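You operate a simulated robot arm through the tools that you are given. There is no shell and no other tool. Be economical: measure what you need, move in short steps, check, and stop when the job is done.

The job below is to be done with a simulated two-armed robot. You get a single attempt, and the scene is never put back.

Task
Pick up the orange parcel that says "V31" from the packing bench top with one hand, pass it to the other hand and put it on the sorting table top.

The check looks at the end state, three seconds after you hand in, the way a careful person would. Anything else that was tipped, shoved, dropped, spilled or broken makes it a failure.

Robot
Two 7-joint arms with two-finger parallel grippers on one trunk, on a base that drives. Base frame: it is fixed to the floor where the robot stands at the start and does not move with it; the origin is under the middle of the robot, x ahead of it, y to its left, z up; the surface under the hand at the start is at about z = 880. Readings come in mm, degrees, newtons and seconds.
The left shoulder is at the start at [70, 133, 1176], the right one opposite. With the tool pointing down near the work surface each hand reaches from about 180 to 640 mm from the robot's upright axis, wherever it stands, measured 20 degrees to its own side. Places, roughly: sorting table top [800, 1500, 800]. Payload 1.57 kg a hand.
The tool frame of a hand sits at the grasp point between the pads (the TCP): z along the fingers, y along the line on which they close. The tips reach 30 mm beyond it. Largest opening 80 mm; finger width 17, thickness 12; the body of the gripper, 40 by 82 mm, starts 80 mm behind the TCP.
Orientation is told as [roll, pitch, yaw] about the base's x, y, z axes, in that order, counted from this pose: with the fingers straight down and closing along the base's y, the tool's x points along the base's -x, its y along +y and its z along -z.

Tools
- The arms move only by the tool play_rows. It takes "left_targets", "right_targets" or both (then of equal length, played together; a hand with none holds still); each is text: rows parted by semicolons, each of 6 numbers parted by spaces: the shift along the tool's x, y, z in cm, then the turn, a rotation vector about the tool's x, y, z in degrees. In form: dx dy dz ax ay az; .... A call has 1 to 20 rows; each row is the pose to reach, as a shift and turn from the pose commanded when the call began, along the tool's axes at that moment. "left_gripper" and "right_gripper" are, for a hand that has rows, the opening in per cent of the stroke, from 0 (shut) to 100 (fully open), set as the call begins (left out, the last holds). Each row takes 0.2 s and may step no farther than 50 mm and 8.6 degrees from the row before; otherwise, or with a gripper value out of range, the whole call is refused. Where a pose cannot be reached the arm comes as near as it can. A force on the tool above 40 N (or 10 N above the force at the start of the call, whichever is more), or a blocked arm, ends the call early, and 0.2 s more pass. Each finger travels about 153 mm/s and halts on what it meets, pressing with about 32 N; the grip force reading is that of the motor and also rises with nothing between the fingers. The clock runs only during rows and for 0.2 s after the last one: add rows that repeat a pose to give the fingers time. It gives the time, the measured TCP pose, the force on the tool (base axes), the opening and the grip force at its end, in the units of the frame above (readings bear some noise), with the torque about the TCP (base axes, N m) and any sound that the robot's microphone picked up, and new pictures: "views" is both (left out), scene, wrist or none (wrist: the cameras of the hands that moved).
- Cameras (640 x 400 px; columns grow to the right, rows downward): "scene" is now at [129.1, -25.9, 1392.7]; the picture's right is [-0.30, -0.95, 0.00], its down [-0.65, 0.20, -0.73] and it looks along [0.70, -0.22, -0.68] (base axes); focal length 268 px, centre (320, 200). "left" rides on the left gripper at [72, 7, -122] in its tool frame; the picture's right is [-0.09, 1.00, 0.00], its down [-0.84, -0.08, -0.54] and it looks along [-0.54, -0.05, 0.84] (tool axes); focal length 238 px, centre (320, 200). "right" rides on the right gripper at [72, -7, -122] in its tool frame; the picture's right is [0.09, 1.00, 0.00], its down [-0.84, 0.08, -0.54] and it looks along [-0.54, 0.05, 0.84] (tool axes); focal length 238 px, centre (320, 200). There is no depth. A picture from a camera that has moved, and an enlarged one, comes with that camera's place and axes in the base frame and with its lens.
- slide_trunk(by): slides the trunk up (or, below 0, down) by that many mm; the arms and the scene camera ride with it, the base frame stays. It gives what a move gives, with no picture.
- roll_base(legs): drives the robot by 1 to 6 legs, each [ahead, left, turn to the left] in mm, mm and degrees, along the robot's own axes; the way and the turn of a leg run together, so that a leg with both is an arc; at most 1500 mm and 180 degrees a leg. The arms and the cameras ride along, it lands a little off, and it stops where it bumps. It gives what a move gives, and a new picture of the scene camera.
- pan_tilt(pan, tilt): turns the head with the scene camera to pan (to the left, within 86 degrees either way) and tilt (down, from -29 to 69), counted from straight ahead of the robot. It gives what a move gives, and a new picture of the scene camera.
- inspect(camera, box): a new picture of the part [left, top, right, bottom] of that camera's present view, enlarged. No time passes.
- close_job(): hands the job in; it is judged then, once.

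Go step by step. Nothing tells you exact positions but the pictures and the camera data: compare them with the known pose of the tool, close in by small moves and look again before you grip or let go. The budget is 120 turns and 260 pictures, counting those below and the enlarged ones. Unless the task says otherwise, let go and move clear before handing in, and close with one line.

The tools are called after "Emit:" by a JSON object that holds its "api" and its "payload". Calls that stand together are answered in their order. play_rows: Moves the arms, as the interface text tells. Its arguments: {"type":"object","properties":{"left_targets":{"type":"string"},"left_gripper":{"type":"number"},"right_targets":{"type":"string"},"right_gripper":{"type":"number"},"views":{"type":"string","enum":["both","scene","wrist","none"]}},"required":[]} The other tools are called the same way: slide_trunk (by) slides the trunk up or down; roll_base (legs) drives the base; pan_tilt (pan, tilt) turns the head that bears the scene camera; inspect (camera, box) takes an enlarged picture of a part of a camera's view; close_job () hands the job in.

At the start:

```text
t: 0.0
left_tool_pos: [389.6, -5.6, 1143.5]
left_ee_rot: [-0.1, 0.0, -0.1]
left_force: [0.4, 0.0, -0.4]
left_torque: [-0.02, -0.02, -0.02]
left_grip_width: 79.9
left_finger_force: 0.1
right_tool_pos: [375.5, -388.9, 1132.2]
right_ee_rot: [-0.2, 0.0, 0.1]
right_force: [0.5, 0.6, 0.3]
right_torque: [0.02, -0.01, 0.0]
right_grip_width: 79.7
right_finger_force: 0.1
trunk travel left (down, up): [-750.0, 190.0]
robot x, y, heading: [-0.3, 0.8, 0.2]
head pan, tilt: [-17.6, 42.7]
```

scene: 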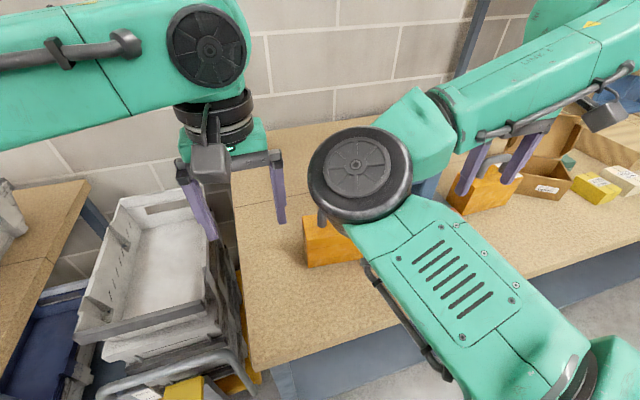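
right: 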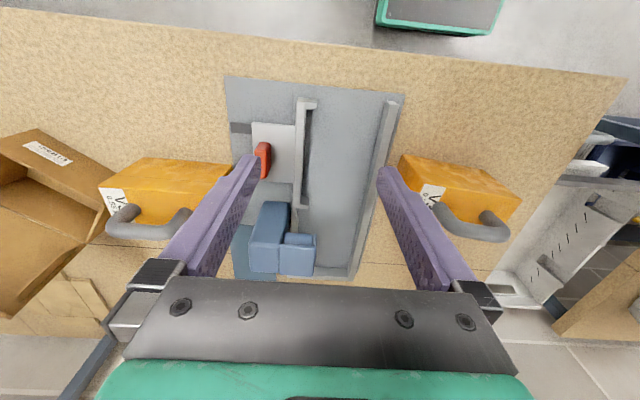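
left: 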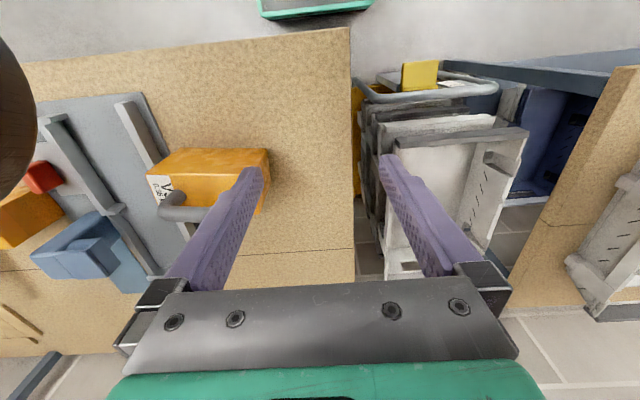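

Two orange parcels with handles stand on the bench, one on each side of a grey tray; I need to read their labels first.

Emit:
{"api": "inspect", "payload": {"camera": "right", "box": [80, 140, 240, 240]}}

Emit:
{"api": "inspect", "payload": {"camera": "right", "box": [380, 140, 540, 240]}}

Emit:
{"api": "inspect", "payload": {"camera": "left", "box": [130, 130, 290, 230]}}

```text
4.00 times, centred on (160, 190) of right
camera zoom: at [302.8, -394.9, 1253.1], right [-0.09, 1.0, 0.0], down [0.84, 0.08, 0.54], along [0.54, 0.05, -0.84], focal length 953 px, centre (960, 240)
```

zoom: 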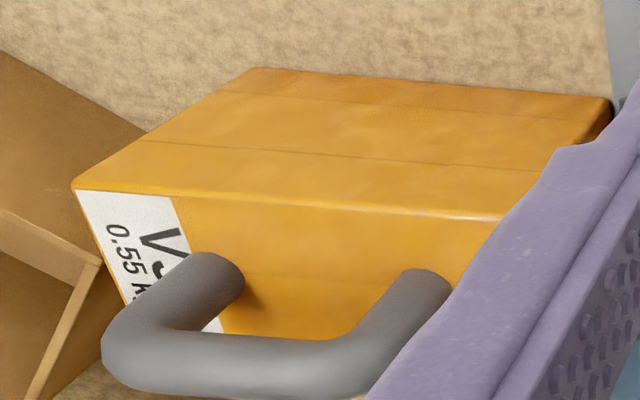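

```text
4.00 times, centred on (460, 190) of right
camera zoom: at [302.8, -394.9, 1253.1], right [-0.09, 1.0, 0.0], down [0.84, 0.08, 0.54], along [0.54, 0.05, -0.84], focal length 953 px, centre (-240, 240)
```

zoom: 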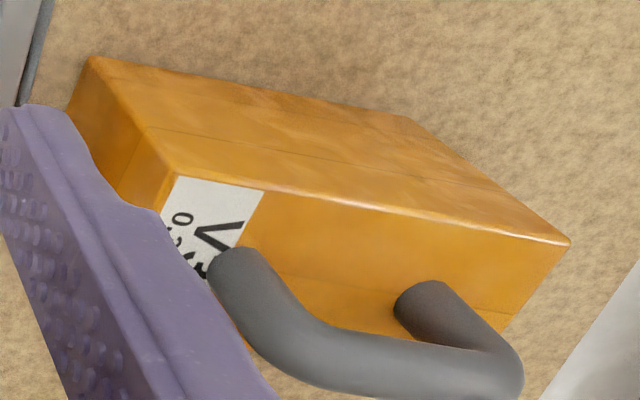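

```text
4.00 times, centred on (210, 180) of left
camera zoom: at [317.9, 1.1, 1266.1], right [0.09, 1.0, 0.0], down [0.84, -0.08, 0.54], along [0.54, -0.05, -0.84], focal length 953 px, centre (760, 280)
```

zoom: 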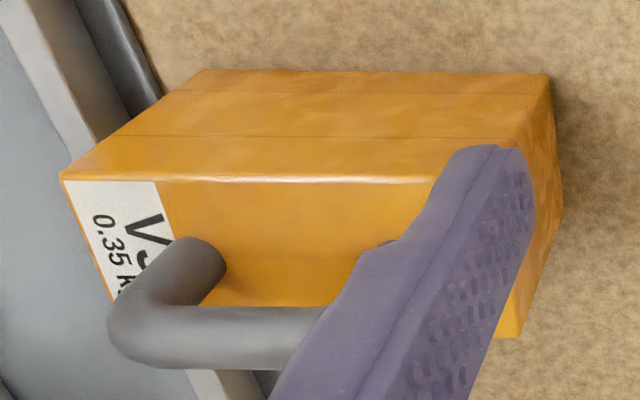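

Both tops carry a handle which hides the last digit. I'll move both hands forward so that their cameras look down on the labels from above.

Emit:
{"api": "play_rows", "payload": {"left_targets": "-3.5 -2.5 0 0 0 0; -7 -5 0 0 0 0; -10.5 -7.5 0 0 0 0; -14 -10 0 0 0 0; -14 -10 0 0 0 0", "right_targets": "-3 -3.5 0 0 0 0; -6.5 -7 0 0 0 0; -10 -10.5 0 0 0 0; -13 -14 0 0 0 0; -13 -14 0 0 0 0"}}

```text
t: 1.2
left_tool_pos: [507.9, -82.4, 1139.0]
left_ee_rot: [-0.4, -0.1, 0.2]
left_force: [0.0, 0.2, 0.7]
left_torque: [-0.04, 0.03, 0.04]
left_grip_width: 79.9
left_finger_force: 0.0
left hand out of reach, approached as far as the arm can: row 4, 5
right_tool_pos: [493.2, -505.1, 1132.6]
right_ee_rot: [-0.3, 0.1, 0.0]
right_force: [0.0, 0.9, 0.8]
right_torque: [-0.05, 0.04, 0.0]
right_grip_width: 80.0
right_finger_force: 0.1
right hand out of reach, approached as far as the arm can: row 4, 5
trunk travel left (down, up): [-750.0, 190.0]
robot x, y, heading: [0.9, -1.4, -0.1]
head pan, tilt: [-17.6, 42.7]
camera scene: at [131.6, -19.6, 1392.5], right [-0.3, -0.95, 0.01], down [-0.65, 0.2, -0.73], along [0.7, -0.22, -0.68], focal length 268 px, centre (320, 200)
camera right: at [420.8, -511.2, 1255.0], right [-0.09, 1.0, -0.01], down [0.84, 0.08, 0.54], along [0.54, 0.05, -0.84], focal length 238 px, centre (320, 200)
camera left: at [436.0, -75.1, 1260.6], right [0.09, 1.0, 0.0], down [0.84, -0.07, 0.54], along [0.54, -0.05, -0.84], focal length 238 px, centre (320, 200)
```

scene: 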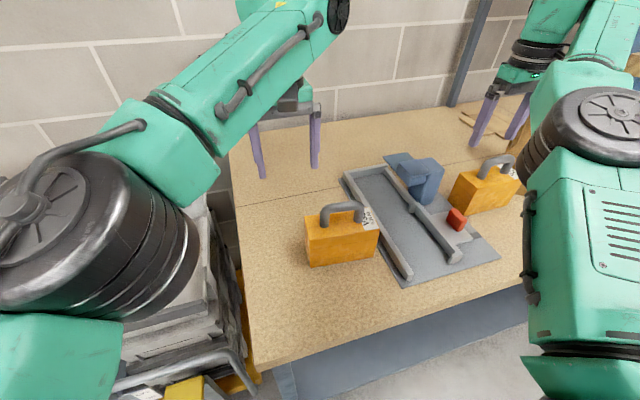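
right: 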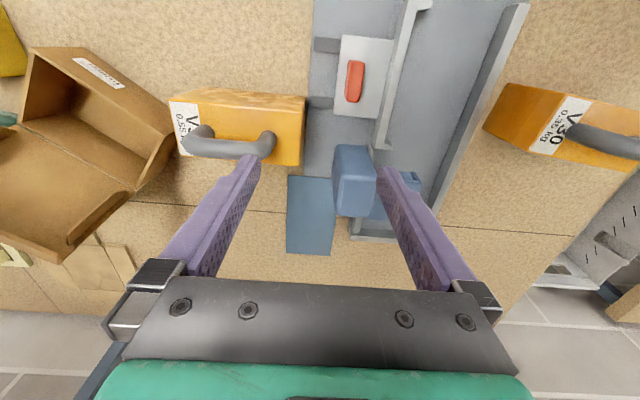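
left: 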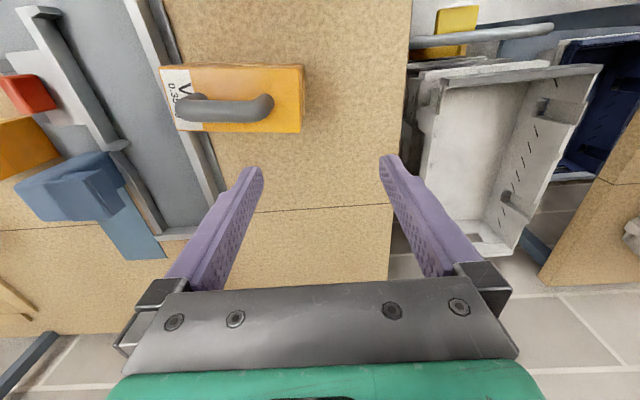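

Emit:
{"api": "inspect", "payload": {"camera": "right", "box": [480, 70, 640, 170]}}

Emit:
{"api": "inspect", "payload": {"camera": "right", "box": [150, 70, 310, 170]}}

Emit:
{"api": "inspect", "payload": {"camera": "left", "box": [150, 50, 310, 150]}}

Emit:
{"api": "inspect", "payload": {"camera": "scene", "box": [430, 120, 550, 220]}}

```text
4.00 times, centred on (560, 120) of right
camera zoom: at [420.8, -511.2, 1255.0], right [-0.09, 1.0, -0.01], down [0.84, 0.08, 0.54], along [0.54, 0.05, -0.84], focal length 953 px, centre (-640, 520)
```

zoom: 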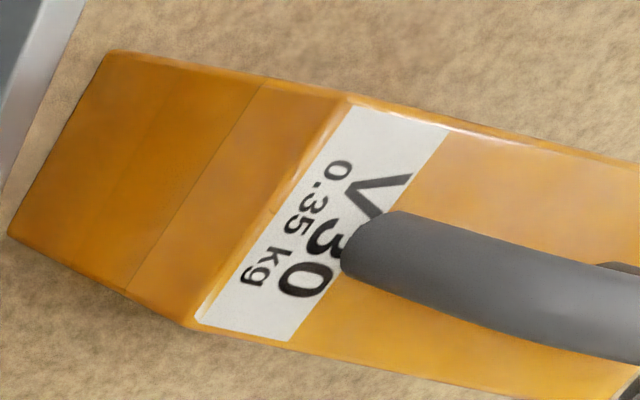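

```text
4.00 times, centred on (230, 120) of right
camera zoom: at [420.8, -511.2, 1255.0], right [-0.09, 1.0, -0.01], down [0.84, 0.08, 0.54], along [0.54, 0.05, -0.84], focal length 953 px, centre (680, 520)
```

zoom: 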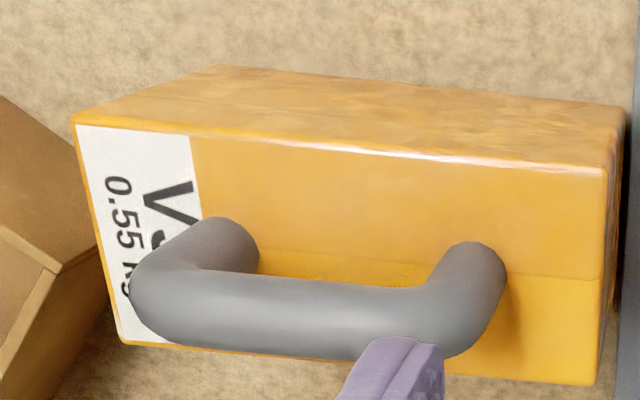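

```text
4.00 times, centred on (230, 100) of left
camera zoom: at [436.0, -75.1, 1260.6], right [0.09, 1.0, 0.0], down [0.84, -0.07, 0.54], along [0.54, -0.05, -0.84], focal length 953 px, centre (680, 600)
```

zoom: 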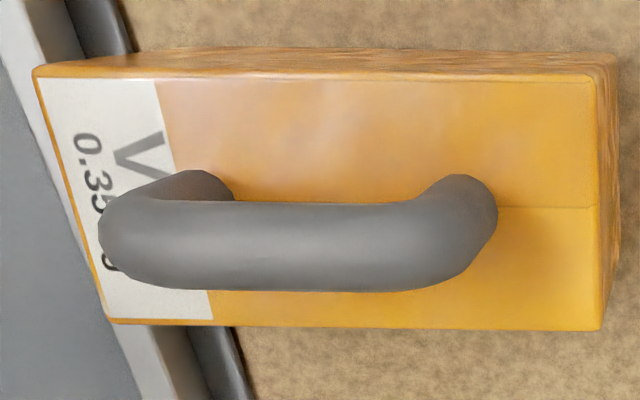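

```text
4.00 times, centred on (490, 170) of scene
camera zoom: at [131.6, -19.6, 1392.5], right [-0.3, -0.95, 0.01], down [-0.65, 0.2, -0.73], along [0.7, -0.22, -0.68], focal length 1074 px, centre (-360, 320)
```

zoom: 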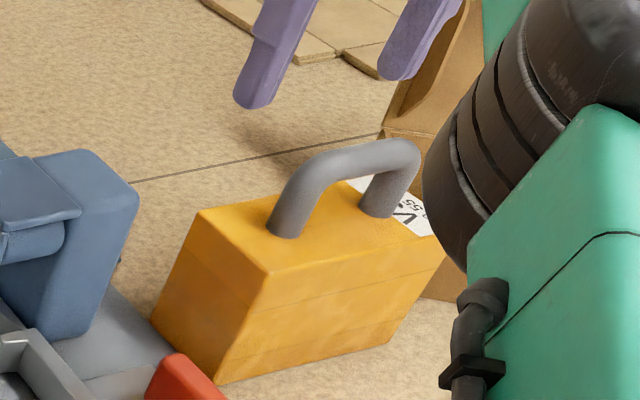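

V30 is the left one (at about y = -180), so the right one (0.55 kg, centre near [517, -600], top at z ≈ 977, handle bar at z ≈ 1024) should be V31. It's too far for the right hand, so I look right before driving that way.

Emit:
{"api": "pan_tilt", "payload": {"pan": -65, "tilt": 40}}

Emit:
{"api": "pan_tilt", "payload": {"pan": 60, "tilt": 35}}

```text
t: 2.4
left_tool_pos: [507.1, -88.4, 1139.7]
left_ee_rot: [-0.1, 0.0, 0.0]
left_force: [-0.3, 0.2, 0.4]
left_torque: [0.02, 0.01, 0.01]
left_grip_width: 80.0
left_finger_force: 0.1
right_tool_pos: [490.5, -511.0, 1131.6]
right_ee_rot: [-0.1, 0.0, 0.1]
right_force: [0.4, 0.5, 0.4]
right_torque: [0.0, 0.04, -0.02]
right_grip_width: 79.8
right_finger_force: 0.1
trunk travel left (down, up): [-750.0, 190.0]
robot x, y, heading: [0.6, 1.1, 0.1]
head pan, tilt: [-65.0, 40.0]
camera scene: at [86.2, -77.3, 1396.7], right [-0.91, -0.42, 0.0], down [-0.27, 0.58, -0.77], along [0.32, -0.69, -0.64], focal length 268 px, centre (320, 200)
```

scene: 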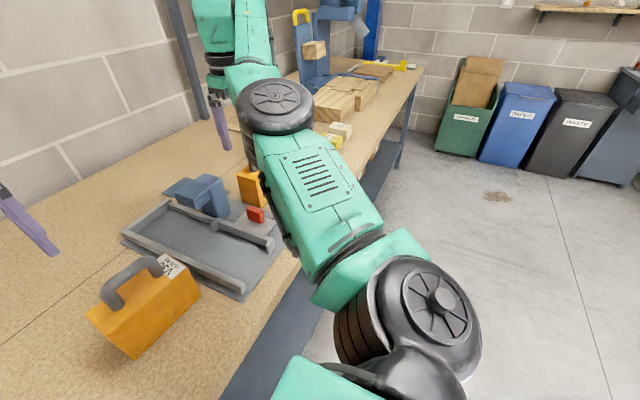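

```text
t: 4.4
left_tool_pos: [505.3, -87.9, 1139.8]
left_ee_rot: [0.0, -0.1, 0.0]
left_force: [0.6, 1.0, 0.1]
left_torque: [-0.03, 0.01, 0.0]
left_grip_width: 80.0
left_finger_force: 0.0
right_tool_pos: [491.0, -510.7, 1131.7]
right_ee_rot: [-0.2, 0.0, 0.1]
right_force: [-0.3, 0.2, 0.3]
right_torque: [0.0, 0.02, -0.02]
right_grip_width: 80.0
right_finger_force: 0.0
trunk travel left (down, up): [-750.0, 190.0]
robot x, y, heading: [1.1, 0.4, -0.1]
head pan, tilt: [60.0, 35.0]
camera scene: at [94.1, 75.3, 1404.3], right [0.87, -0.5, 0.0], down [-0.29, -0.5, -0.82], along [0.41, 0.71, -0.57], focal length 268 px, centre (320, 200)
```

scene: 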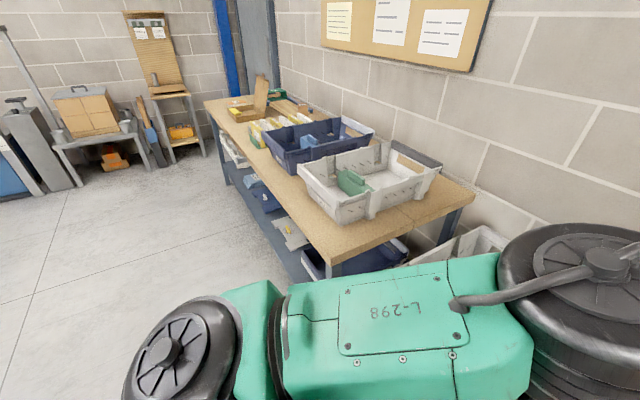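

The floor to the right is clear. I pull the hands in, raise the trunk for clearance and drive 430 mm to the right.

Emit:
{"api": "play_rows", "payload": {"left_targets": "3 3 0 0 0 0; 6 6 0 0 0 0; 9 9 0 0 0 0; 11 12 0 0 0 0", "right_targets": "2.5 4 0 0 0 0; 5 8 0 0 0 0; 7.5 12 0 0 0 0; 10 16 0 0 0 0", "views": "none"}}

Emit:
{"api": "slide_trunk", "payload": {"by": 80}}

Emit:
{"api": "roll_base", "payload": {"legs": [[0, -430, 0]]}}

Emit:
{"api": "pan_tilt", "payload": {"pan": -20, "tilt": 45}}

```text
t: 5.4
left_tool_pos: [396.2, 35.4, 1139.4]
left_ee_rot: [-0.2, -0.1, 0.0]
left_force: [0.1, 0.4, 0.6]
left_torque: [-0.01, 0.03, 0.02]
left_grip_width: 80.4
left_finger_force: 0.1
right_tool_pos: [403.4, -368.2, 1133.4]
right_ee_rot: [-0.3, 0.0, 0.1]
right_force: [-0.4, 0.4, -0.2]
right_torque: [-0.03, -0.01, 0.01]
right_grip_width: 79.9
right_finger_force: 0.1
right hand out of reach, approached as far as the arm can: row 4
trunk travel left (down, up): [-750.0, 190.0]
robot x, y, heading: [0.5, -0.8, 0.1]
head pan, tilt: [60.0, 35.0]
```

```text
t: 6.6
left_tool_pos: [396.5, 31.2, 1218.2]
left_ee_rot: [-0.1, 0.0, 0.0]
left_force: [0.9, -0.1, 0.2]
left_torque: [0.03, -0.03, -0.01]
left_grip_width: 80.1
left_finger_force: 0.1
right_tool_pos: [403.5, -371.7, 1210.3]
right_ee_rot: [-0.1, 0.0, 0.0]
right_force: [-0.3, 0.1, 0.0]
right_torque: [-0.01, 0.02, 0.0]
right_grip_width: 80.3
right_finger_force: 0.0
trunk travel left (down, up): [-830.0, 110.0]
robot x, y, heading: [-0.6, -0.1, 0.2]
head pan, tilt: [60.0, 35.0]
```

```text
t: 9.2
left_tool_pos: [395.0, -396.0, 1218.0]
left_ee_rot: [-0.1, 0.0, -0.2]
left_force: [-0.5, -0.6, -0.9]
left_torque: [0.03, -0.01, -0.02]
left_grip_width: 79.7
left_finger_force: 0.0
right_tool_pos: [402.4, -799.3, 1210.8]
right_ee_rot: [-0.2, 0.0, -0.2]
right_force: [0.0, 0.4, -0.2]
right_torque: [-0.03, -0.02, -0.05]
right_grip_width: 80.0
right_finger_force: 0.1
trunk travel left (down, up): [-830.0, 110.0]
robot x, y, heading: [0.9, -430.3, -0.4]
head pan, tilt: [60.0, 35.0]
camera scene: at [93.5, -350.5, 1484.2], right [0.86, -0.5, 0.0], down [-0.29, -0.5, -0.82], along [0.41, 0.71, -0.57], focal length 268 px, centre (320, 200)
```

scene: 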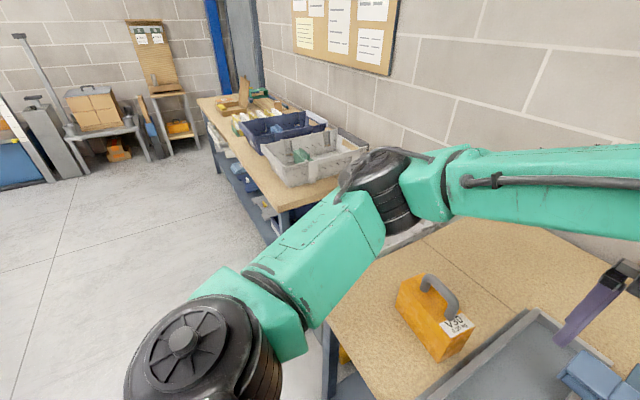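

```text
t: 10.7
left_tool_pos: [395.5, -397.8, 1218.1]
left_ee_rot: [0.0, 0.0, 0.0]
left_force: [-0.1, 0.7, -0.7]
left_torque: [-0.03, -0.01, -0.01]
left_grip_width: 79.9
left_finger_force: 0.0
right_tool_pos: [401.4, -801.4, 1211.7]
right_ee_rot: [-0.1, 0.0, -0.1]
right_force: [-0.9, -0.3, 0.2]
right_torque: [0.0, 0.0, -0.06]
right_grip_width: 80.1
right_finger_force: 0.0
trunk travel left (down, up): [-830.0, 110.0]
robot x, y, heading: [-1.1, -427.2, -0.2]
head pan, tilt: [-20.0, 45.0]
camera scene: at [125.7, -456.6, 1469.5], right [-0.34, -0.94, 0.0], down [-0.66, 0.24, -0.71], along [0.66, -0.24, -0.71], focal length 268 px, centre (320, 200)
```

scene: 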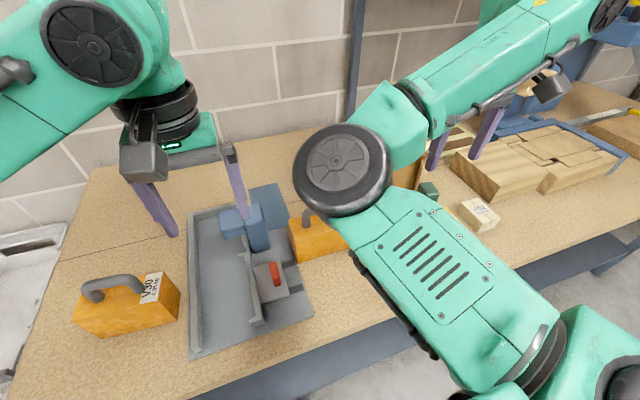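

Now the right hand: I turn it a quarter turn (camera away from the other arm) and bring it over V31's handle, still high, while the left hand gives way.

Emit:
{"api": "play_rows", "payload": {"right_targets": "-0.95 1.67 0 0 0 -7.5; -1.9 3.33 0 0 0 -15; -2.85 5 0 0 0 -22.5; -3.8 6.67 0 0 0 -30; -4.75 8.33 0 0 0 -37.5; -5.7 10 0 0 0 -45; -6.65 11.67 0 0 0 -52.5; -7.6 13.33 0 0 0 -60; -8.55 15 0 0 0 -67.5; -9.5 16.67 0 0 0 -75; -10.45 18.33 0 0 0 -82.5; -11.4 20 0 0 0 -90; -11.4 20 0 0 0 -90", "left_targets": "0 3 0 0 0 0; 0 6 0 0 0 0; 0 9 0 0 0 0; 0 12 0 0 0 0; 0 15 0 0 0 0; 0 15 0 0 0 0; 0 15 0 0 0 0; 0 15 0 0 0 0; 0 15 0 0 0 0; 0 15 0 0 0 0; 0 15 0 0 0 0; 0 15 0 0 0 0; 0 15 0 0 0 0", "right_gripper": 100}}

```text
t: 13.5
left_tool_pos: [396.3, -248.1, 1217.0]
left_ee_rot: [0.1, -0.1, -0.2]
left_force: [-1.1, 0.2, 0.5]
left_torque: [-0.02, 0.03, -0.02]
left_grip_width: 80.0
left_finger_force: 0.0
right_tool_pos: [569.2, -605.5, 1222.7]
right_ee_rot: [0.1, 0.2, 90.0]
right_force: [-0.4, -0.7, -0.4]
right_torque: [0.01, 0.0, 0.0]
right_grip_width: 79.8
right_finger_force: 0.0
right hand out of reach, approached as far as the arm can: row 1, 2, 3, 4, 5, 6, 7, 8, 9, 10, 11, 12, 13
trunk travel left (down, up): [-830.0, 110.0]
robot x, y, heading: [-0.2, -428.2, -0.1]
head pan, tilt: [-20.0, 45.0]
camera scene: at [126.5, -455.7, 1469.4], right [-0.34, -0.94, 0.0], down [-0.66, 0.24, -0.71], along [0.66, -0.24, -0.71], focal length 268 px, centre (320, 200)
camera right: at [576.1, -677.1, 1345.5], right [-1.0, -0.09, 0.0], down [-0.08, 0.84, 0.54], along [-0.05, 0.54, -0.84], focal length 238 px, centre (320, 200)
camera left: at [324.6, -240.6, 1339.1], right [0.09, 1.0, 0.0], down [0.84, -0.08, 0.54], along [0.54, -0.05, -0.84], focal length 238 px, centre (320, 200)
```

scene: 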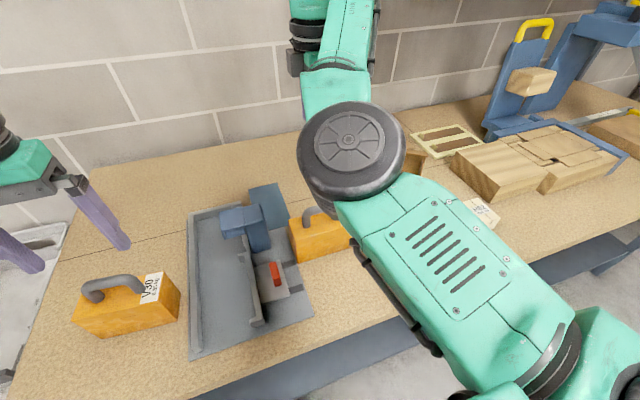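
right: 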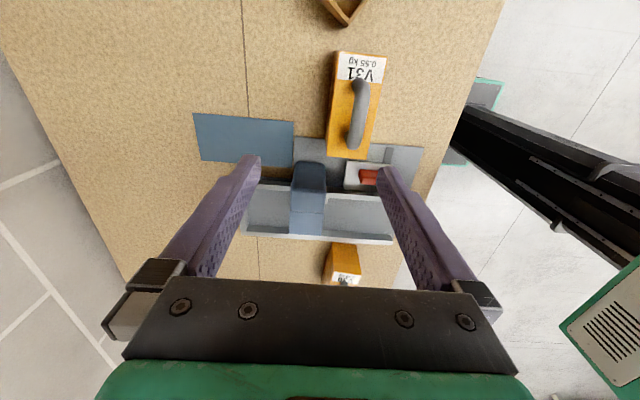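
left: 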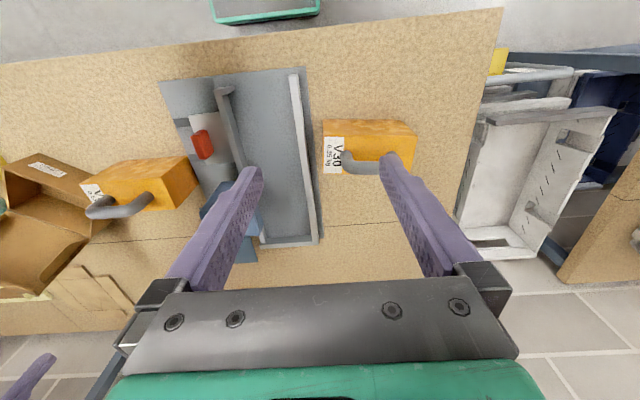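

The label reads V31. The bar is near [517, -604, 1024]; I go to above it in steps.

Emit:
{"api": "play_rows", "payload": {"right_targets": "0 2.6 2 0 0 0; 0 5.2 5 0 0 0; 0 5.2 9 0 0 0; 0 5.2 12 0 0 0; 0 5.2 12 0 0 0"}}

```text
t: 14.7
left_tool_pos: [395.8, -246.7, 1216.9]
left_ee_rot: [0.0, 0.1, -0.1]
left_force: [0.1, -0.1, -0.2]
left_torque: [-0.03, 0.03, -0.02]
left_grip_width: 80.1
left_finger_force: 0.0
right_tool_pos: [565.8, -619.8, 1092.2]
right_ee_rot: [0.0, 0.2, 89.9]
right_force: [0.1, 0.5, -0.2]
right_torque: [-0.01, 0.0, -0.02]
right_grip_width: 79.9
right_finger_force: 0.1
right hand out of reach, approached as far as the arm can: row 1, 2, 3, 4, 5
trunk travel left (down, up): [-830.0, 110.0]
robot x, y, heading: [-2.3, -427.3, -0.1]
head pan, tilt: [-20.0, 45.0]
camera scene: at [125.5, -456.3, 1469.5], right [-0.34, -0.94, 0.0], down [-0.66, 0.24, -0.71], along [0.66, -0.24, -0.71], focal length 268 px, centre (320, 200)
camera right: at [571.3, -691.1, 1213.9], right [-1.0, -0.09, 0.0], down [-0.08, 0.84, 0.54], along [-0.05, 0.54, -0.84], focal length 238 px, centre (320, 200)
```

scene: 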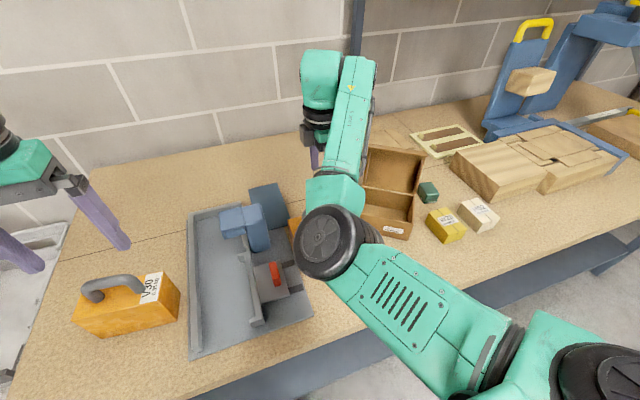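
right: 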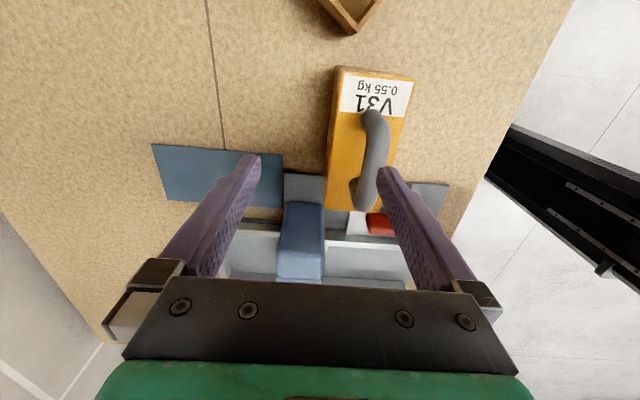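

The arm can't fold that close at this yaw, so I back the base by 75 mm and re-approach.

Emit:
{"api": "roll_base", "payload": {"legs": [[-75, 0, 0]]}}

Emit:
{"api": "play_rows", "payload": {"right_targets": "-0.5 0 0 0 0 0; -1 0 0 0 0 0"}}

```text
t: 15.8
left_tool_pos: [328.2, -247.3, 1216.1]
left_ee_rot: [0.0, 0.2, -0.1]
left_force: [0.6, -0.4, 0.1]
left_torque: [0.0, 0.04, -0.01]
left_grip_width: 79.8
left_finger_force: 0.1
right_tool_pos: [497.3, -619.0, 1088.5]
right_ee_rot: [0.3, 0.1, 89.9]
right_force: [1.5, -0.1, -0.4]
right_torque: [0.01, 0.03, -0.02]
right_grip_width: 79.8
right_finger_force: 0.0
trunk travel left (down, up): [-830.0, 110.0]
robot x, y, heading: [-72.7, -435.2, -0.1]
head pan, tilt: [-20.0, 45.0]
camera scene: at [59.2, -456.2, 1468.6], right [-0.34, -0.94, 0.0], down [-0.67, 0.24, -0.7], along [0.66, -0.24, -0.71], focal length 268 px, centre (320, 200)
```

scene: 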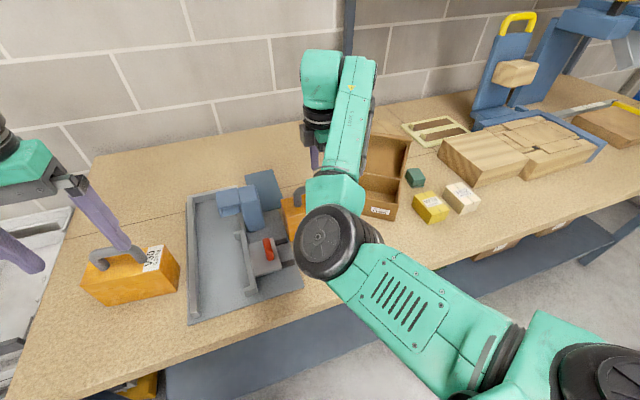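

```text
t: 16.4
left_tool_pos: [325.0, -247.8, 1216.8]
left_ee_rot: [0.0, 0.1, -0.1]
left_force: [-0.3, 0.2, 0.8]
left_torque: [-0.01, 0.02, 0.0]
left_grip_width: 80.2
left_finger_force: 0.1
right_tool_pos: [495.7, -609.5, 1089.4]
right_ee_rot: [0.0, 0.1, 89.9]
right_force: [-0.8, 0.0, -0.1]
right_torque: [0.01, 0.04, 0.0]
right_grip_width: 80.1
right_finger_force: 0.1
trunk travel left (down, up): [-830.0, 110.0]
robot x, y, heading: [-77.3, -429.7, -0.1]
head pan, tilt: [-20.0, 45.0]
camera scene: at [54.9, -456.1, 1469.1], right [-0.34, -0.94, 0.0], down [-0.67, 0.24, -0.71], along [0.66, -0.24, -0.71], focal length 268 px, centre (320, 200)
camera right: at [502.3, -681.8, 1211.7], right [-1.0, -0.09, 0.0], down [-0.07, 0.84, 0.54], along [-0.05, 0.54, -0.84], focal length 238 px, centre (320, 200)
```

scene: 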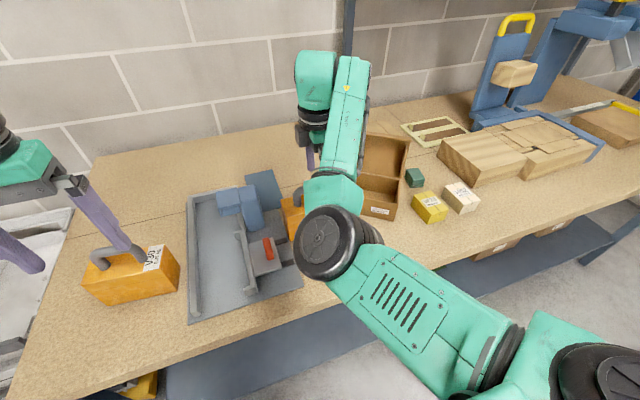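
right: 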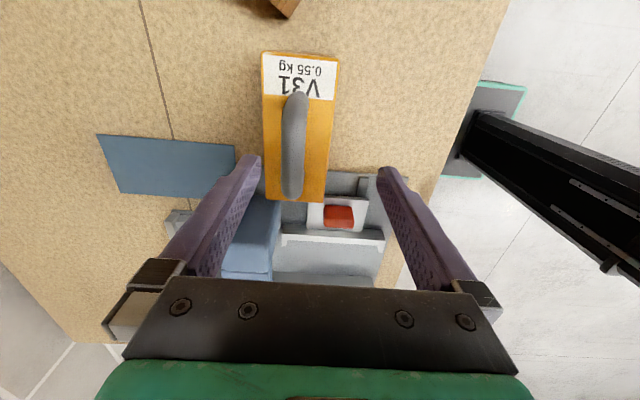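

Bar centre about [517, -607, 1025]. I shift 21 mm forward and lower partway, then look.

Emit:
{"api": "play_rows", "payload": {"right_targets": "-0.2 -1.1 1 0 0 0; -0.2 -2.1 2.5 0 0 0; -0.2 -2.1 4 0 0 0; -0.2 -2.1 4 0 0 0"}}

```text
t: 17.4
left_tool_pos: [322.9, -248.4, 1217.8]
left_ee_rot: [0.0, 0.1, -0.1]
left_force: [0.3, -0.6, 0.5]
left_torque: [0.01, -0.01, 0.02]
left_grip_width: 80.1
left_finger_force: 0.0
right_tool_pos: [512.5, -606.3, 1052.0]
right_ee_rot: [0.1, 0.1, 89.9]
right_force: [0.2, -0.4, 0.4]
right_torque: [0.01, 0.0, 0.01]
right_grip_width: 80.0
right_finger_force: 0.1
trunk travel left (down, up): [-830.0, 110.0]
robot x, y, heading: [-72.5, -427.9, -0.1]
head pan, tilt: [-20.0, 45.0]
camera scene: at [51.5, -456.1, 1469.5], right [-0.34, -0.94, 0.0], down [-0.66, 0.24, -0.71], along [0.66, -0.24, -0.71], focal length 268 px, centre (320, 200)
camera right: at [518.7, -679.2, 1173.4], right [-1.0, -0.09, 0.0], down [-0.08, 0.84, 0.54], along [-0.05, 0.54, -0.84], focal length 238 px, centre (320, 200)
```

scene: 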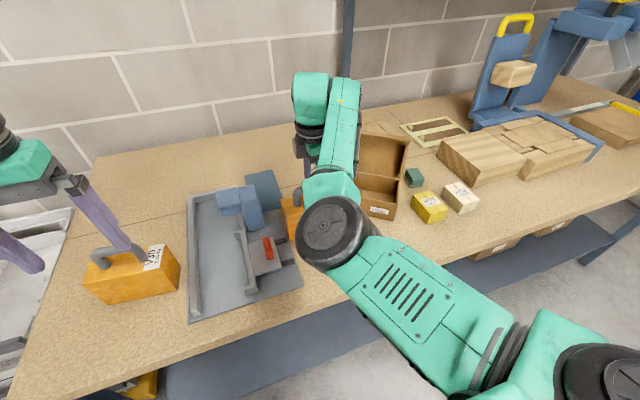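
right: 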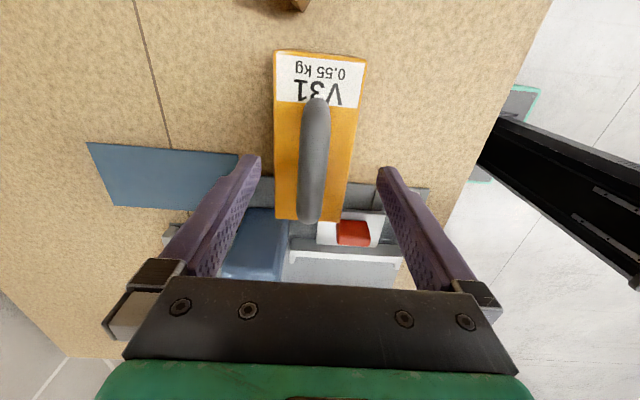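

Well aligned; lower 30 mm and close on the bar.

Emit:
{"api": "play_rows", "payload": {"right_targets": "0 -0.4 1.5 0 0 0; 0 -0.4 3 0 0 0; 0 -0.4 3 0 0 0", "views": "wrist"}}

Emit:
{"api": "play_rows", "payload": {"right_targets": "0 0 0 0 0 0; 0 0 0 0 0 0; 0 0 0 0 0 0; 0 0 0 0 0 0", "right_gripper": 0, "views": "wrist"}}

```text
t: 18.1
left_tool_pos: [321.0, -247.5, 1217.4]
left_ee_rot: [0.0, -0.1, -0.2]
left_force: [0.1, 0.2, -0.2]
left_torque: [-0.04, 0.02, 0.02]
left_grip_width: 79.7
left_finger_force: 0.0
right_tool_pos: [515.6, -608.3, 1022.1]
right_ee_rot: [0.1, 0.1, 90.0]
right_force: [-0.2, -1.2, 0.1]
right_torque: [-0.04, -0.02, 0.02]
right_grip_width: 80.0
right_finger_force: 0.1
trunk travel left (down, up): [-830.0, 110.0]
robot x, y, heading: [-73.4, -428.2, -0.1]
head pan, tilt: [-20.0, 45.0]
camera right: at [522.7, -679.5, 1143.8], right [-1.0, -0.09, 0.0], down [-0.08, 0.84, 0.54], along [-0.05, 0.54, -0.84], focal length 238 px, centre (320, 200)
```

right: 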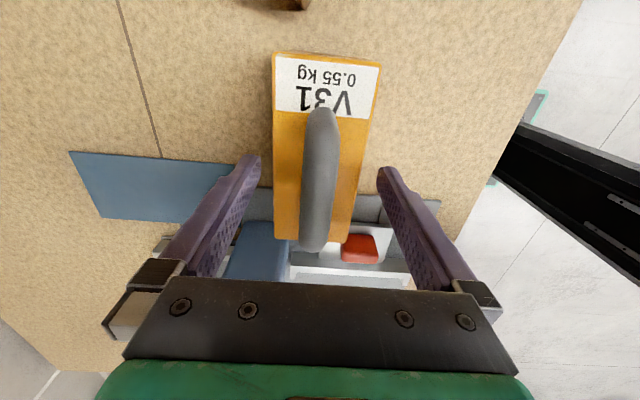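

```text
t: 19.1
left_tool_pos: [322.3, -248.4, 1216.7]
left_ee_rot: [0.0, 0.0, -0.2]
left_force: [0.2, -1.1, 0.0]
left_torque: [-0.02, -0.01, 0.05]
left_grip_width: 80.0
left_finger_force: 0.2
right_tool_pos: [515.4, -608.0, 1023.0]
right_ee_rot: [0.0, 0.1, 89.9]
right_force: [1.1, -0.6, 1.3]
right_torque: [0.01, 0.03, -0.07]
right_grip_width: 19.7
right_finger_force: 31.6
trunk travel left (down, up): [-830.0, 110.0]
robot x, y, heading: [-74.1, -424.2, -0.1]
head pan, tilt: [-20.0, 45.0]
camera right: at [522.8, -679.6, 1144.0], right [-1.0, -0.09, 0.0], down [-0.08, 0.84, 0.54], along [-0.05, 0.54, -0.84], focal length 238 px, centre (320, 200)
```

right: 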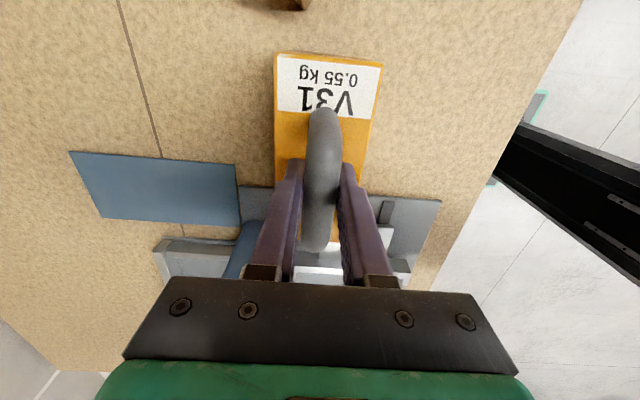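

Gripped at 19.7 mm on the bar. I lift straight up 12 cm.

Emit:
{"api": "play_rows", "payload": {"right_targets": "0 0 -1 0 0 0; 0 0 -3 0 0 0; 0 0 -5 0 0 0; 0 0 -7 0 0 0; 0 0 -9 0 0 0; 0 0 -11 0 0 0; 0 0 -12 0 0 0; 0 0 -12 0 0 0"}}

```text
t: 20.9
left_tool_pos: [323.8, -248.6, 1216.7]
left_ee_rot: [0.0, 0.1, -0.1]
left_force: [1.6, 0.2, -0.2]
left_torque: [-0.03, 0.01, 0.03]
left_grip_width: 80.1
left_finger_force: 0.0
right_tool_pos: [517.0, -609.0, 1142.0]
right_ee_rot: [0.1, -0.1, 90.0]
right_force: [-0.1, 0.4, -6.2]
right_torque: [-0.01, 0.01, -0.01]
right_grip_width: 19.8
right_finger_force: 32.1
trunk travel left (down, up): [-830.0, 110.0]
robot x, y, heading: [-74.7, -425.1, 0.3]
head pan, tilt: [-20.0, 45.0]
camera scene: at [53.2, -456.7, 1469.3], right [-0.34, -0.94, 0.0], down [-0.66, 0.24, -0.71], along [0.66, -0.24, -0.71], focal length 268 px, centre (320, 200)
camera right: at [523.6, -679.7, 1263.0], right [-1.0, -0.09, 0.0], down [-0.07, 0.84, 0.54], along [-0.05, 0.54, -0.84], focal length 238 px, centre (320, 200)
```

scene: 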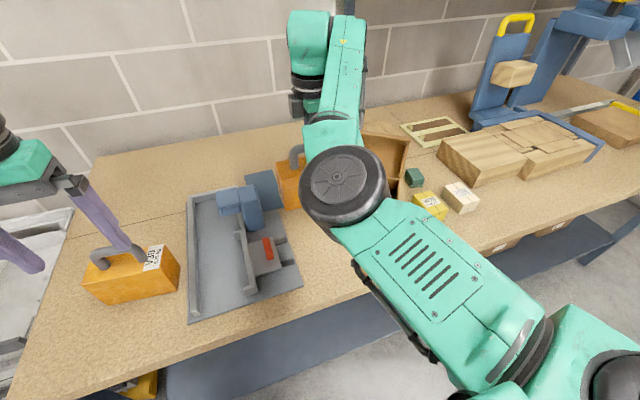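
right: 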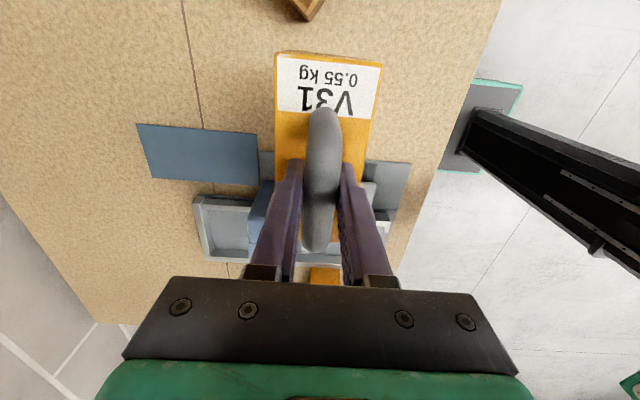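

Parcel lifted cleanly (about 6 N). I back off 450 mm from the bench to have free space for the hand-over, then turn the left hand.

Emit:
{"api": "roll_base", "payload": {"legs": [[-450, 0, 0]]}}

Emit:
{"api": "play_rows", "payload": {"left_targets": "0 0 1 0 0 -7.5; 0 0 2 0 0 -15; 0 0 3 0 0 -22.5; 0 0 4 0 0 -30; 0 0 5 0 0 -37.5; 0 0 6 0 0 -45; 0 0 7 0 0 -52.5; 0 0 8 0 0 -60; 0 0 9 0 0 -67.5; 0 0 10 0 0 -75; 0 0 10 0 0 -82.5; 0 0 10 0 0 -90; 0 0 10 0 0 -90", "left_gripper": 100}}

```text
t: 23.7
left_tool_pos: [-128.1, -247.7, 1217.0]
left_ee_rot: [0.0, 0.2, -0.2]
left_force: [0.1, -0.1, 0.5]
left_torque: [0.01, 0.01, 0.0]
left_grip_width: 80.3
left_finger_force: 0.0
right_tool_pos: [65.8, -607.5, 1140.4]
right_ee_rot: [0.2, 0.0, 89.9]
right_force: [0.3, -0.3, -5.1]
right_torque: [-0.02, -0.01, -0.01]
right_grip_width: 19.4
right_finger_force: 31.5
trunk travel left (down, up): [-830.0, 110.0]
robot x, y, heading: [-523.3, -426.1, -0.3]
head pan, tilt: [-20.0, 45.0]
camera scene: at [-398.1, -455.6, 1469.1], right [-0.34, -0.94, 0.0], down [-0.67, 0.24, -0.71], along [0.66, -0.24, -0.71], focal length 268 px, centre (320, 200)
```

scene: 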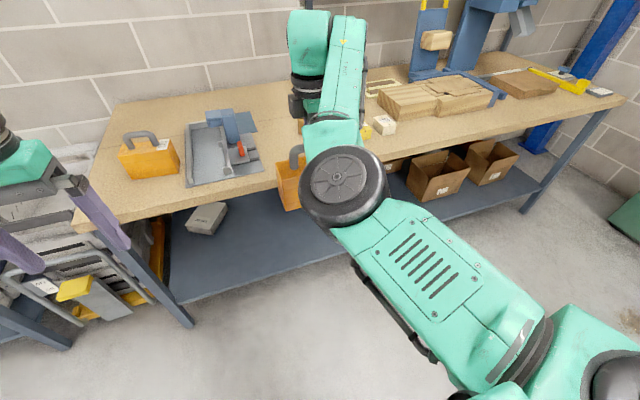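

```text
t: 26.5
left_tool_pos: [-130.7, -248.3, 1117.6]
left_ee_rot: [0.2, 0.1, 90.0]
left_force: [-0.7, 0.2, 0.3]
left_torque: [0.01, 0.02, 0.04]
left_grip_width: 79.7
left_finger_force: 0.0
right_tool_pos: [64.3, -607.4, 1142.8]
right_ee_rot: [0.2, -0.1, 90.0]
right_force: [0.4, -0.7, -5.7]
right_torque: [-0.04, -0.01, 0.0]
right_grip_width: 19.5
right_finger_force: 32.2
trunk travel left (down, up): [-830.0, 110.0]
robot x, y, heading: [-527.9, -426.3, -0.3]
head pan, tilt: [-20.0, 45.0]
camera scene: at [-400.2, -455.5, 1469.3], right [-0.34, -0.94, 0.0], down [-0.66, 0.24, -0.71], along [0.66, -0.24, -0.71], focal length 268 px, centre (320, 200)
camera left: at [-136.9, -319.3, 1238.6], right [-1.0, 0.09, 0.0], down [0.08, 0.84, 0.54], along [0.05, 0.54, -0.84], focal length 238 px, centre (320, 200)
```

scene: 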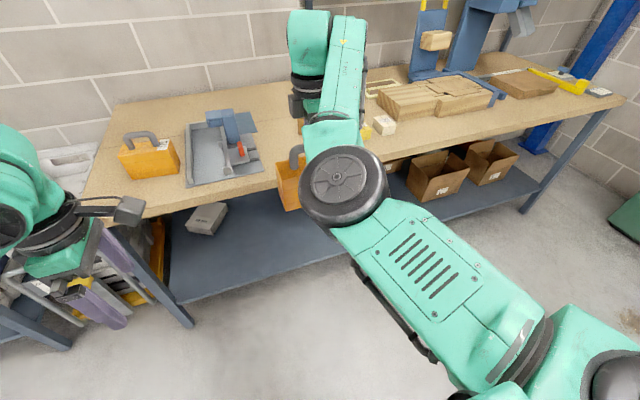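
left: 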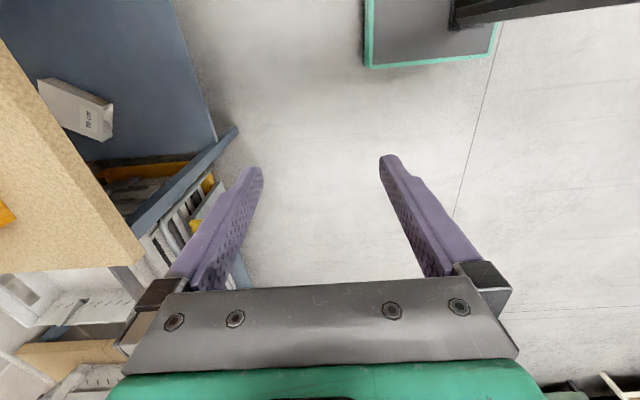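

Left is yawed. Now I tip it so that its fingers point toward the parcel (−y, 15° downward), moving it forward and a bit down.

Emit:
{"api": "play_rows", "payload": {"left_targets": "0 -1 0 0 7.5 0; 0 -2 1 0 15 0; 0 -3 1 0 22.5 0; 0 -4 2 0 30 0; 0 -5 3 0 37.5 0; 0 -6 4 0 45 0; 0 -7 5 0 52.5 0; 0 -8 5.5 0 60 0; 0 -9 6 0 67.5 0; 0 -10 6.5 0 75 0; 0 -10 6.5 0 75 0"}}

```text
t: 28.9
left_tool_pos: [-31.0, -249.1, 1052.0]
left_ee_rot: [0.2, 75.1, 90.0]
left_force: [-0.3, -0.2, 0.1]
left_torque: [0.01, -0.01, 0.02]
left_grip_width: 79.8
left_finger_force: 0.0
right_tool_pos: [63.0, -606.7, 1141.0]
right_ee_rot: [0.0, 0.0, 89.9]
right_force: [-0.4, -0.1, -5.1]
right_torque: [-0.05, 0.01, 0.0]
right_grip_width: 19.8
right_finger_force: 32.2
trunk travel left (down, up): [-830.0, 110.0]
robot x, y, heading: [-529.4, -428.2, -0.2]
head pan, tilt: [-20.0, 45.0]
camera scene: at [-400.5, -455.6, 1469.3], right [-0.34, -0.94, 0.0], down [-0.66, 0.24, -0.71], along [0.66, -0.24, -0.71], focal length 268 px, centre (320, 200)
camera left: at [-36.7, -148.3, 1152.7], right [-1.0, 0.03, -0.09], down [0.08, 0.74, -0.67], along [0.05, -0.67, -0.74], focal length 238 px, centre (320, 200)
```

scene: 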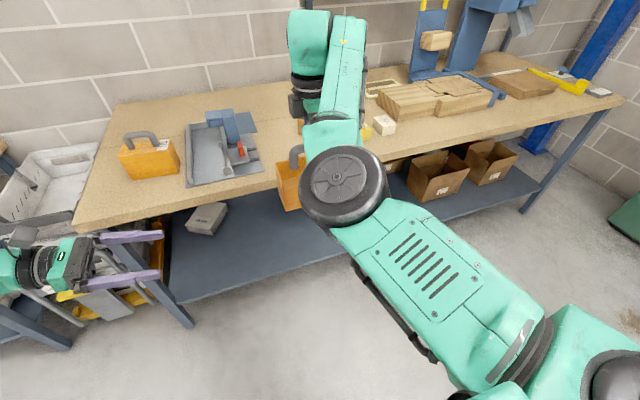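
left: 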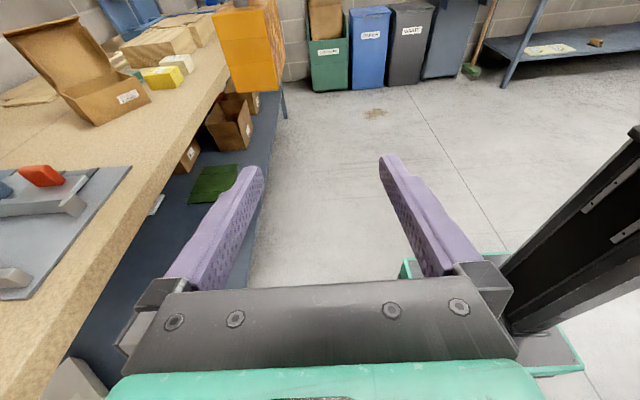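

The parcel hangs ahead of the left hand. I line up in x first and halve the gap, then look.

Emit:
{"api": "play_rows", "payload": {"left_targets": "0 -4.7 0 0 0 0; 0 -9.4 0 0 0 0; 1 -9.4 4 0 0 0; 2 -9.4 8 0 0 0; 3 -9.4 12 0 0 0; 3.4 -9.4 13.5 0 0 0; 3.4 -9.4 13.5 0 0 0"}}

```text
t: 30.5
left_tool_pos: [63.5, -386.9, 1050.0]
left_ee_rot: [0.4, 75.0, 90.1]
left_force: [-0.7, -0.4, 0.1]
left_torque: [0.02, 0.02, 0.0]
left_grip_width: 80.0
left_finger_force: 0.1
left hand out of reach, approached as far as the arm can: row 2, 3, 4
right_tool_pos: [64.5, -606.1, 1140.6]
right_ee_rot: [0.0, 0.0, 90.0]
right_force: [0.4, -0.1, -5.9]
right_torque: [-0.06, 0.02, -0.04]
right_grip_width: 19.7
right_finger_force: 31.9
trunk travel left (down, up): [-830.0, 110.0]
robot x, y, heading: [-527.7, -427.1, -0.2]
head pan, tilt: [-20.0, 45.0]
camera scene: at [-399.7, -455.6, 1469.3], right [-0.34, -0.94, 0.0], down [-0.66, 0.24, -0.71], along [0.66, -0.24, -0.71], focal length 268 px, centre (320, 200)
camera left: at [57.9, -287.7, 1150.0], right [-1.0, 0.03, -0.09], down [0.08, 0.74, -0.67], along [0.05, -0.67, -0.74], focal length 238 px, centre (320, 200)
```

scene: 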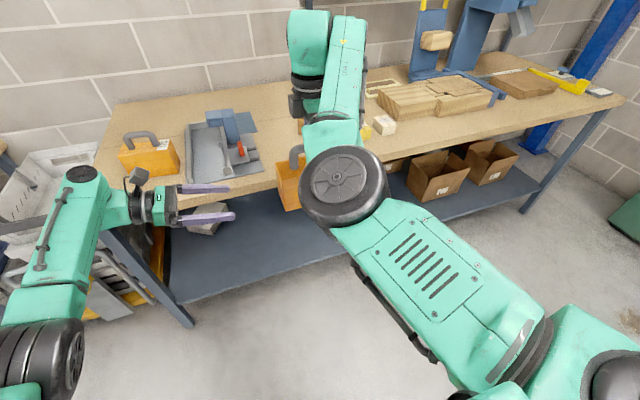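
left: 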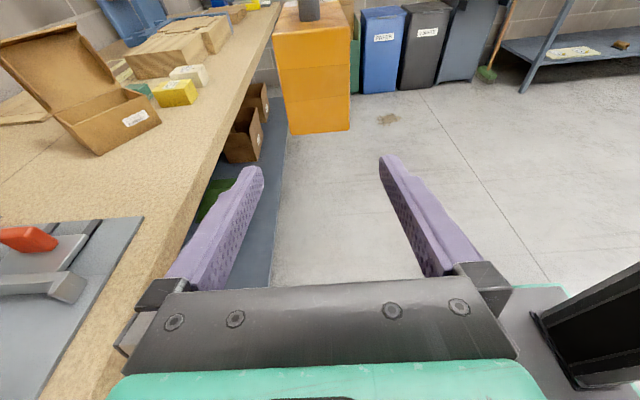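

The parcel is centred at x≈64, z≈1048, so the alignment is good. I advance 13 cm until the fingertips just straddle its end.

Emit:
{"api": "play_rows", "payload": {"left_targets": "0.85 0 3.1 0 0 0; 1.7 0 6.3 0 0 0; 2.4 0 9.4 0 0 0; 3.1 0 12.6 0 0 0; 3.1 0 12.6 0 0 0"}}

```text
t: 31.7
left_tool_pos: [62.7, -516.8, 1046.4]
left_ee_rot: [0.2, 75.0, 90.0]
left_force: [-0.8, 1.0, 0.2]
left_torque: [-0.04, -0.02, 0.0]
left_grip_width: 79.9
left_finger_force: 0.1
right_tool_pos: [63.2, -607.5, 1140.7]
right_ee_rot: [0.1, 0.2, 89.8]
right_force: [1.4, 0.0, -6.0]
right_torque: [-0.01, 0.01, 0.0]
right_grip_width: 19.4
right_finger_force: 32.0
trunk travel left (down, up): [-830.0, 110.0]
robot x, y, heading: [-526.7, -428.5, -0.3]
head pan, tilt: [-20.0, 45.0]
camera scene: at [-400.1, -455.1, 1469.3], right [-0.34, -0.94, 0.0], down [-0.66, 0.24, -0.71], along [0.66, -0.24, -0.71], focal length 268 px, centre (320, 200)
camera left: at [56.8, -418.0, 1147.4], right [-1.0, 0.03, -0.09], down [0.08, 0.74, -0.67], along [0.05, -0.67, -0.74], focal length 238 px, centre (320, 200)
```

scene: 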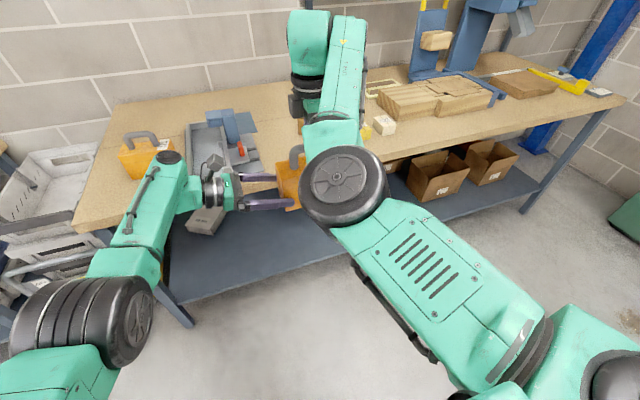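
left: 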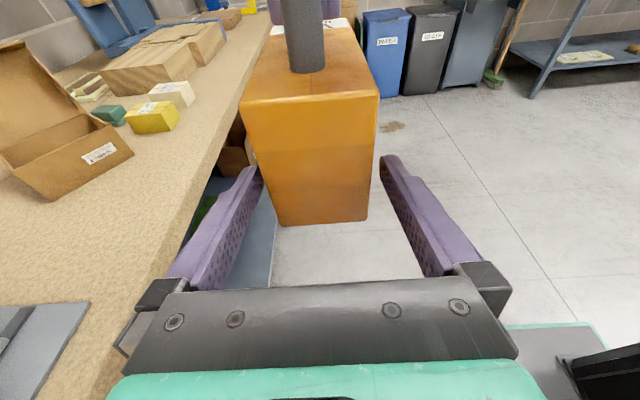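

The tips straddle the box end with a small offset; I correct 2 mm and advance 65 mm in short steps.

Emit:
{"api": "play_rows", "payload": {"left_targets": "0 -0.17 0 0 0 0; 0.42 -0.17 1.57 0 0 0; 0.84 -0.17 3.14 0 0 0; 1.26 -0.17 4.7 0 0 0; 1.68 -0.17 6.28 0 0 0; 1.68 -0.17 6.28 0 0 0"}}

```text
t: 33.1
left_tool_pos: [49.7, -575.3, 1047.5]
left_ee_rot: [0.4, 74.9, 90.2]
left_force: [-0.2, 0.2, 0.3]
left_torque: [0.0, 0.01, 0.0]
left_grip_width: 80.1
left_finger_force: 0.0
left hand out of reach, approached as far as the arm can: row 2, 3, 4, 5, 6
right_tool_pos: [64.0, -607.2, 1141.4]
right_ee_rot: [0.1, 0.0, 89.8]
right_force: [0.2, -1.4, -4.2]
right_torque: [-0.03, -0.05, -0.02]
right_grip_width: 19.7
right_finger_force: 31.9
trunk travel left (down, up): [-830.0, 110.0]
robot x, y, heading: [-527.2, -425.3, -0.2]
head pan, tilt: [-20.0, 45.0]
camera scene: at [-399.8, -455.9, 1469.3], right [-0.34, -0.94, 0.0], down [-0.66, 0.24, -0.71], along [0.66, -0.24, -0.71], focal length 268 px, centre (320, 200)
camera left: at [44.0, -476.4, 1147.5], right [-1.0, 0.03, -0.09], down [0.08, 0.74, -0.67], along [0.05, -0.67, -0.74], focal length 238 px, centre (320, 200)
```

scene: 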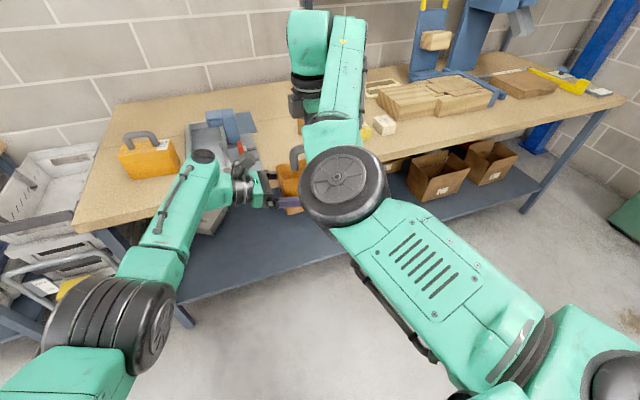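
left: 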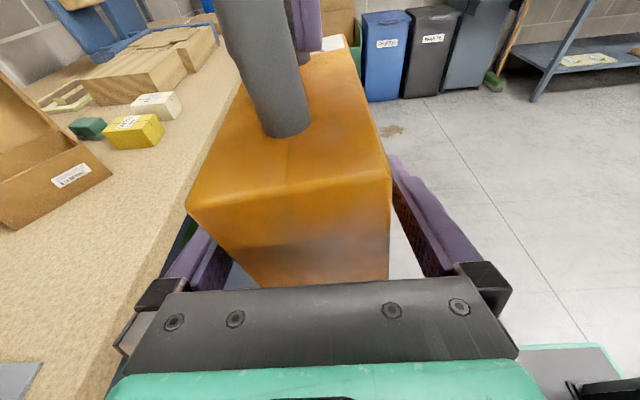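

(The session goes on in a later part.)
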